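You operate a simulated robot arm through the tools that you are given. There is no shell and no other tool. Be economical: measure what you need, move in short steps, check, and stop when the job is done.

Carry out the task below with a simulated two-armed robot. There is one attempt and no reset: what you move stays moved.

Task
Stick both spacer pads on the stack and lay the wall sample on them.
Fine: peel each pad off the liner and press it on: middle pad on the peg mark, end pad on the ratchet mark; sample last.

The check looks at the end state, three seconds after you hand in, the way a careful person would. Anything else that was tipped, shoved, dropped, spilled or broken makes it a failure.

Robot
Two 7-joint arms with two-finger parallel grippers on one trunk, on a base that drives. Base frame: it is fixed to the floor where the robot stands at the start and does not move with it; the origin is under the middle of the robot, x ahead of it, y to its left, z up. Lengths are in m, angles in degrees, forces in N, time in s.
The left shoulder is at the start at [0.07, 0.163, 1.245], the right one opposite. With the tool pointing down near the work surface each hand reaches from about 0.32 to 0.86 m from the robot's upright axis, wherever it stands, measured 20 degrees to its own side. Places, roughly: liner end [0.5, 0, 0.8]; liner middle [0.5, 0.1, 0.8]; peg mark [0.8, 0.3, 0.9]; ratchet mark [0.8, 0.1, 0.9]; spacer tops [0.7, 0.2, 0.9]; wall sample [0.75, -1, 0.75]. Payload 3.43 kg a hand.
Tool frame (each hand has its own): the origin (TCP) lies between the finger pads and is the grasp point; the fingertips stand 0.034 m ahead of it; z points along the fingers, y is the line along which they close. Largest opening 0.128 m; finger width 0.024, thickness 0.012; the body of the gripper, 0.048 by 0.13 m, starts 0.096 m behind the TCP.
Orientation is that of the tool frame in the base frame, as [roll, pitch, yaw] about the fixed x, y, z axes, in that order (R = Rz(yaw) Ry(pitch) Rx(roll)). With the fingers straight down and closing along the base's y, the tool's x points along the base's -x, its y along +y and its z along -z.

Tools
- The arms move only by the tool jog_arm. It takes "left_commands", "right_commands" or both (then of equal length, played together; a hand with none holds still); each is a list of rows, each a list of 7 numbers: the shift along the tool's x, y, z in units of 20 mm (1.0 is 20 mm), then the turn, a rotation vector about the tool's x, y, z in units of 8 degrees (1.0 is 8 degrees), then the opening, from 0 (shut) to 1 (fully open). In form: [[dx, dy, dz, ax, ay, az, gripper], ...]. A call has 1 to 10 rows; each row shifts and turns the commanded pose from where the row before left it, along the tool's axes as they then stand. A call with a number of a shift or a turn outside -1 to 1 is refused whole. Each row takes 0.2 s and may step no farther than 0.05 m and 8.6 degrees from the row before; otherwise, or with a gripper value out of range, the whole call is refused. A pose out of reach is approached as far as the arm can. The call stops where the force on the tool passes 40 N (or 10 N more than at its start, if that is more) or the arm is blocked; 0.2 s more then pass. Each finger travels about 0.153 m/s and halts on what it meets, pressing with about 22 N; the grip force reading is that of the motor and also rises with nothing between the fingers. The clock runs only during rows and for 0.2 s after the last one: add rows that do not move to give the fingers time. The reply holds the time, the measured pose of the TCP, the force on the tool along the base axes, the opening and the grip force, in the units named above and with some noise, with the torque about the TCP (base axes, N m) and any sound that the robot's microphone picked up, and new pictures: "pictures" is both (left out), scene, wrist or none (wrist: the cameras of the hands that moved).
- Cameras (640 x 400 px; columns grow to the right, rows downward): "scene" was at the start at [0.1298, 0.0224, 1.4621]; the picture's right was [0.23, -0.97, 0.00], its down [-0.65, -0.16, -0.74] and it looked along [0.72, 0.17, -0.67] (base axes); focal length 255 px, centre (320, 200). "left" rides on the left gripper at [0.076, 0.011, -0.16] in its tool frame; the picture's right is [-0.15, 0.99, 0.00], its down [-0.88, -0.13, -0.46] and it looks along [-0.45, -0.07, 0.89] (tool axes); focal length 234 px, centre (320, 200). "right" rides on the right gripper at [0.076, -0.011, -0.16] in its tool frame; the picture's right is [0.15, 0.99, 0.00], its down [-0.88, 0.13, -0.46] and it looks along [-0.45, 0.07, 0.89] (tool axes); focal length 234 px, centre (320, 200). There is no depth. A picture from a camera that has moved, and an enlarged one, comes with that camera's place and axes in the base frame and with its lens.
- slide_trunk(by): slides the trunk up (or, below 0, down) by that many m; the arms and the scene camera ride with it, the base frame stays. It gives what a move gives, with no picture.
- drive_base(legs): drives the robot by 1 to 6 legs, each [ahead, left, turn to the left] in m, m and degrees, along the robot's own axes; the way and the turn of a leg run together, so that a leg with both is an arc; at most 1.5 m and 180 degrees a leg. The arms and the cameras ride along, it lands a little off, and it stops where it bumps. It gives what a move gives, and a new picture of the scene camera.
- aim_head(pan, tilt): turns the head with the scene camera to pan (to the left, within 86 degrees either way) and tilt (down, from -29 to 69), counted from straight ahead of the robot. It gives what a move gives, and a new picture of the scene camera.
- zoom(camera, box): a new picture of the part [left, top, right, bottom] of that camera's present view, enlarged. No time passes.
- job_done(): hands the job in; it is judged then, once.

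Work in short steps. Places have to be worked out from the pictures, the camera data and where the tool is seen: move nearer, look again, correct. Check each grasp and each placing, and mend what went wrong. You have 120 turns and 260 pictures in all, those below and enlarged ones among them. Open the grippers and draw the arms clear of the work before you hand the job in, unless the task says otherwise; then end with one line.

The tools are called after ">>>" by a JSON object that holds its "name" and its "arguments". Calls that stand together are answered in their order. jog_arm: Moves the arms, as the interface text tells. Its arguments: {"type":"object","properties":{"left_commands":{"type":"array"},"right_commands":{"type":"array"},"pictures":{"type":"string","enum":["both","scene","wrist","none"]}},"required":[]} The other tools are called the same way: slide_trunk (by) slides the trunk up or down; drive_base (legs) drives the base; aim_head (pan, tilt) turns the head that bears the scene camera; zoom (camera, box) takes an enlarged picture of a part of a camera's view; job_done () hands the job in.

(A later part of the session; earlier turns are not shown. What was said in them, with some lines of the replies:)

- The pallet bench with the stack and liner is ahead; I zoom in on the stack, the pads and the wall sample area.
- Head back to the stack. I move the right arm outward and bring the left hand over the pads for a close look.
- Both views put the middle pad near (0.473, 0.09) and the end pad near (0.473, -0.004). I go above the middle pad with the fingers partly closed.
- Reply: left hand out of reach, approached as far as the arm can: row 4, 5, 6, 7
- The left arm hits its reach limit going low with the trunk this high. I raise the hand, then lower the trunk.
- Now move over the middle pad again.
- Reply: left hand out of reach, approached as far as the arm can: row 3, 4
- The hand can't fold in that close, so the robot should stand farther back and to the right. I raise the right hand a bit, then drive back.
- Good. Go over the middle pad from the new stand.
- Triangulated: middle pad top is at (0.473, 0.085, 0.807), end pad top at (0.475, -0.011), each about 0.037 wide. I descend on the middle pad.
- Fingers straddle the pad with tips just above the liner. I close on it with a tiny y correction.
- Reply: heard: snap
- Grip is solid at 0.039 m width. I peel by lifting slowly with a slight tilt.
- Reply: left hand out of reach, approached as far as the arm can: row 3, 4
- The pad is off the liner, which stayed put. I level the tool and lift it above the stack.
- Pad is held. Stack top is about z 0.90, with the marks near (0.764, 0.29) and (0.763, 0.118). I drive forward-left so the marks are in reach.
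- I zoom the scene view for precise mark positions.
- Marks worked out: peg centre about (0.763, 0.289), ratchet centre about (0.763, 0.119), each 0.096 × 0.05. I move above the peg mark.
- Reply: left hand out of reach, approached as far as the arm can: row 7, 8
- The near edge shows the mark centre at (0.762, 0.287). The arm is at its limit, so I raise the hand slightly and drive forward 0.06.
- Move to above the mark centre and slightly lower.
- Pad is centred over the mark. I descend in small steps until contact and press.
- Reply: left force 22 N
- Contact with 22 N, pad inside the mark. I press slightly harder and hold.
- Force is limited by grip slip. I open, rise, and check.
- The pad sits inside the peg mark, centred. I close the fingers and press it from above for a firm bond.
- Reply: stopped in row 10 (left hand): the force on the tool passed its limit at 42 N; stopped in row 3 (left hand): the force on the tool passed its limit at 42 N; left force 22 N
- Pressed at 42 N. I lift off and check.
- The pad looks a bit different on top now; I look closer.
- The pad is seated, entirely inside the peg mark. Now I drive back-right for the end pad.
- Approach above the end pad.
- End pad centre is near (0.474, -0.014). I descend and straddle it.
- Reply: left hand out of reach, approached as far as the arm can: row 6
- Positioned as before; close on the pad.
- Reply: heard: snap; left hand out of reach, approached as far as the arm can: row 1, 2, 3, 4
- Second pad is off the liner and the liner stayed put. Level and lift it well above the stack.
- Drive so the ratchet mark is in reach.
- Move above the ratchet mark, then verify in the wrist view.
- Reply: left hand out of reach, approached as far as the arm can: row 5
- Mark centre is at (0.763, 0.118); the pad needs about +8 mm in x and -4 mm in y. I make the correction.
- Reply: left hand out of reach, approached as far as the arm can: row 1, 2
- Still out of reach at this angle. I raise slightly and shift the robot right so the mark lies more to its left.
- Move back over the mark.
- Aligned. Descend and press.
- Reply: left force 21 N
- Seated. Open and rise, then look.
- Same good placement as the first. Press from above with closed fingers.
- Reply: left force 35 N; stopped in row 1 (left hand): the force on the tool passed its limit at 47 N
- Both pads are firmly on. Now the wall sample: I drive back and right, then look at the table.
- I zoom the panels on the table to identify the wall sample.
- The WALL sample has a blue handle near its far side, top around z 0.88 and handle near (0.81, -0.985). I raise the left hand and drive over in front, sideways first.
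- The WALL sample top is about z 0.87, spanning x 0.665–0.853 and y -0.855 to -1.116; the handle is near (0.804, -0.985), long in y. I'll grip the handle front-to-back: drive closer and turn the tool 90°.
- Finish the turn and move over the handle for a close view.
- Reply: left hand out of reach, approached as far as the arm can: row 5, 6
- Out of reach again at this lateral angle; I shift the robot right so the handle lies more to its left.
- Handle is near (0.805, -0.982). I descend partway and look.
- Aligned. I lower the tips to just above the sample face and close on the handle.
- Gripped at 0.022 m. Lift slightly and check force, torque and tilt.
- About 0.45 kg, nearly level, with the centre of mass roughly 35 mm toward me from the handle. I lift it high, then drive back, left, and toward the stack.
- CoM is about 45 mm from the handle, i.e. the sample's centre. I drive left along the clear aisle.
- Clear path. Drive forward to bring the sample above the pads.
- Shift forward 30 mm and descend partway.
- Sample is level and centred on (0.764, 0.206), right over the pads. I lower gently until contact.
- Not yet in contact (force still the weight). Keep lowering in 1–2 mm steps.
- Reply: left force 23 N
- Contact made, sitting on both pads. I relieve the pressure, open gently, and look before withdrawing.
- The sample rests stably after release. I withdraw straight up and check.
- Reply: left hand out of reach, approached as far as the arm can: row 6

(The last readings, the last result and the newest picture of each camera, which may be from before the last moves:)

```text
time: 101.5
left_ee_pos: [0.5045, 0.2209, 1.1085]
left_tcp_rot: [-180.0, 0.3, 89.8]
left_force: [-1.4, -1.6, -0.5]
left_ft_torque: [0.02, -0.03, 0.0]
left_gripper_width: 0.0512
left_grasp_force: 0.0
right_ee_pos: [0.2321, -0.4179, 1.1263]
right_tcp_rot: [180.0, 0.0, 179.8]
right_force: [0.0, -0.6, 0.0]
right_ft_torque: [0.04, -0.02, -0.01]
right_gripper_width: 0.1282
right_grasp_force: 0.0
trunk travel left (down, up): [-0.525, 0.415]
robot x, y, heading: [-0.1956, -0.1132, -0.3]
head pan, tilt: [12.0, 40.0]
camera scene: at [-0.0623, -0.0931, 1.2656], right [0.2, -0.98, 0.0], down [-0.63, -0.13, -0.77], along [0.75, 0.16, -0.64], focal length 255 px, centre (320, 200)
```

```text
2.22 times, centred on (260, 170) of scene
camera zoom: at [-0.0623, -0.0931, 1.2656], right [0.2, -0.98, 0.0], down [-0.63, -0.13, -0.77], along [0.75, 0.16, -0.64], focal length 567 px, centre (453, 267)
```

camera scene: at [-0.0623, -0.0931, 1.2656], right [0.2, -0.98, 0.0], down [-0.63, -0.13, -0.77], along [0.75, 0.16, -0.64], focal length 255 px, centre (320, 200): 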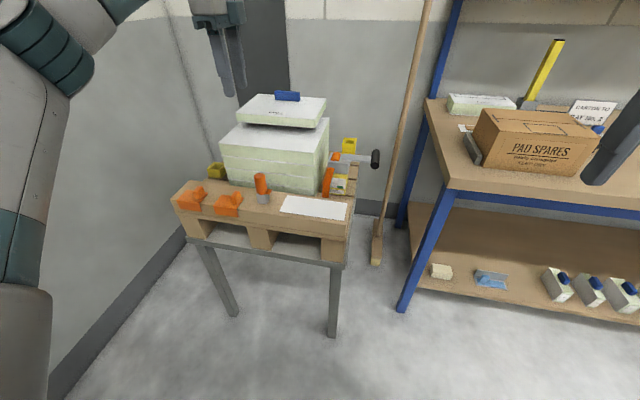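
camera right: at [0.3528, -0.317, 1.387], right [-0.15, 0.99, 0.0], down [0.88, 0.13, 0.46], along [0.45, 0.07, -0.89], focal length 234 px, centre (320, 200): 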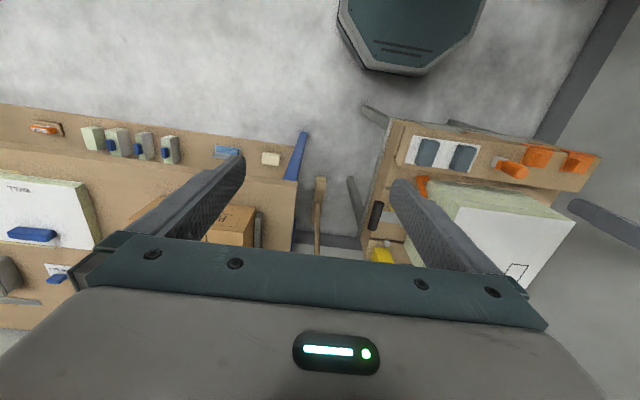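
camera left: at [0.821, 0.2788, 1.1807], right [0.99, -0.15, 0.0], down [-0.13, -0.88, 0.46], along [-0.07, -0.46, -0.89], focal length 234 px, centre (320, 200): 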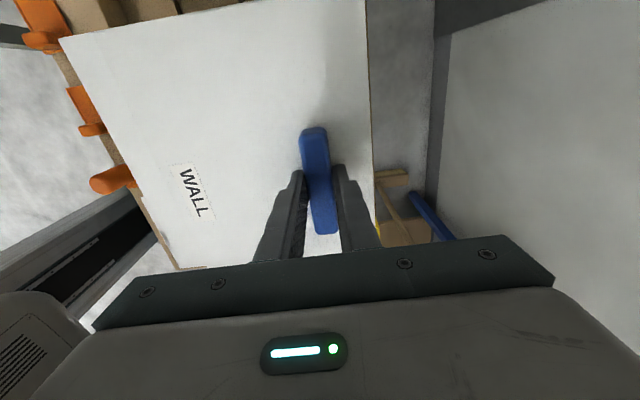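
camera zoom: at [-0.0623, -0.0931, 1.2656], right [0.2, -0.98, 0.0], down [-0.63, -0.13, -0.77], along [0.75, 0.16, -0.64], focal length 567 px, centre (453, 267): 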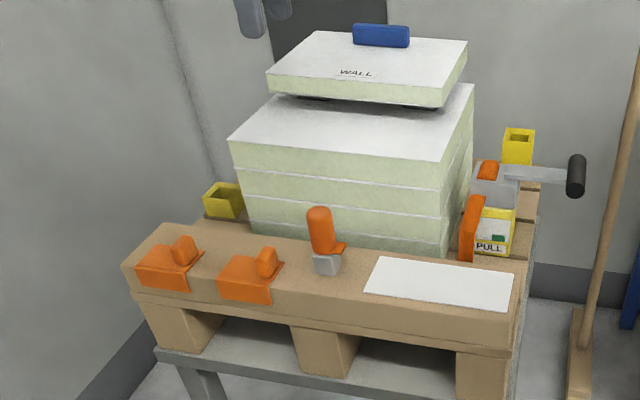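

The sample lies level on both pads, centred, and nothing else moved. I open the left gripper fully and hand in.

>>> {"name": "jog_arm", "arguments": {"left_commands": [[0, 0, 0, 0, 0, 0, 0.8], [0, 0, 0, 0, 0, 0, 1], [0, 0, 0, 0, 0, 0, 1]], "pictures": "none"}}

>>> {"name": "zoom", "arguments": {"camera": "scene", "box": [220, 80, 350, 160]}}

```text
time: 102.3
left_ee_pos: [0.5068, 0.2207, 1.1077]
left_tcp_rot: [179.9, 0.3, 89.9]
left_force: [-0.1, -0.4, -0.1]
left_ft_torque: [0.0, 0.0, 0.01]
left_gripper_width: 0.128
left_grasp_force: 0.0
right_ee_pos: [0.2333, -0.4175, 1.1263]
right_tcp_rot: [179.9, -0.1, 179.8]
right_force: [-0.2, 0.4, -0.3]
right_ft_torque: [0.02, -0.01, 0.0]
right_gripper_width: 0.1281
right_grasp_force: 0.1
trunk travel left (down, up): [-0.525, 0.415]
robot x, y, heading: [-0.195, -0.112, -0.3]
head pan, tilt: [12.0, 40.0]
```

```text
4.92 times, centred on (285, 120) of scene
camera zoom: at [-0.0616, -0.0932, 1.2655], right [0.2, -0.98, 0.0], down [-0.63, -0.13, -0.77], along [0.75, 0.16, -0.64], focal length 1256 px, centre (492, 594)
```

zoom: 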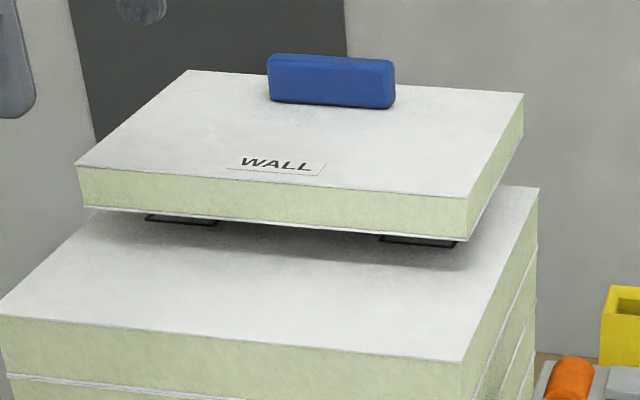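

The picture shows the sample level and at rest on both pads, with both grippers open and clear. I hand in.

>>> {"name": "job_done", "arguments": {}}

```text
The job is handed in.
```

I stuck the middle pad on the peg mark and the end pad on the ratchet mark. The wall sample lies level on both pads, the grippers are open and clear, and I saw nothing else disturbed.
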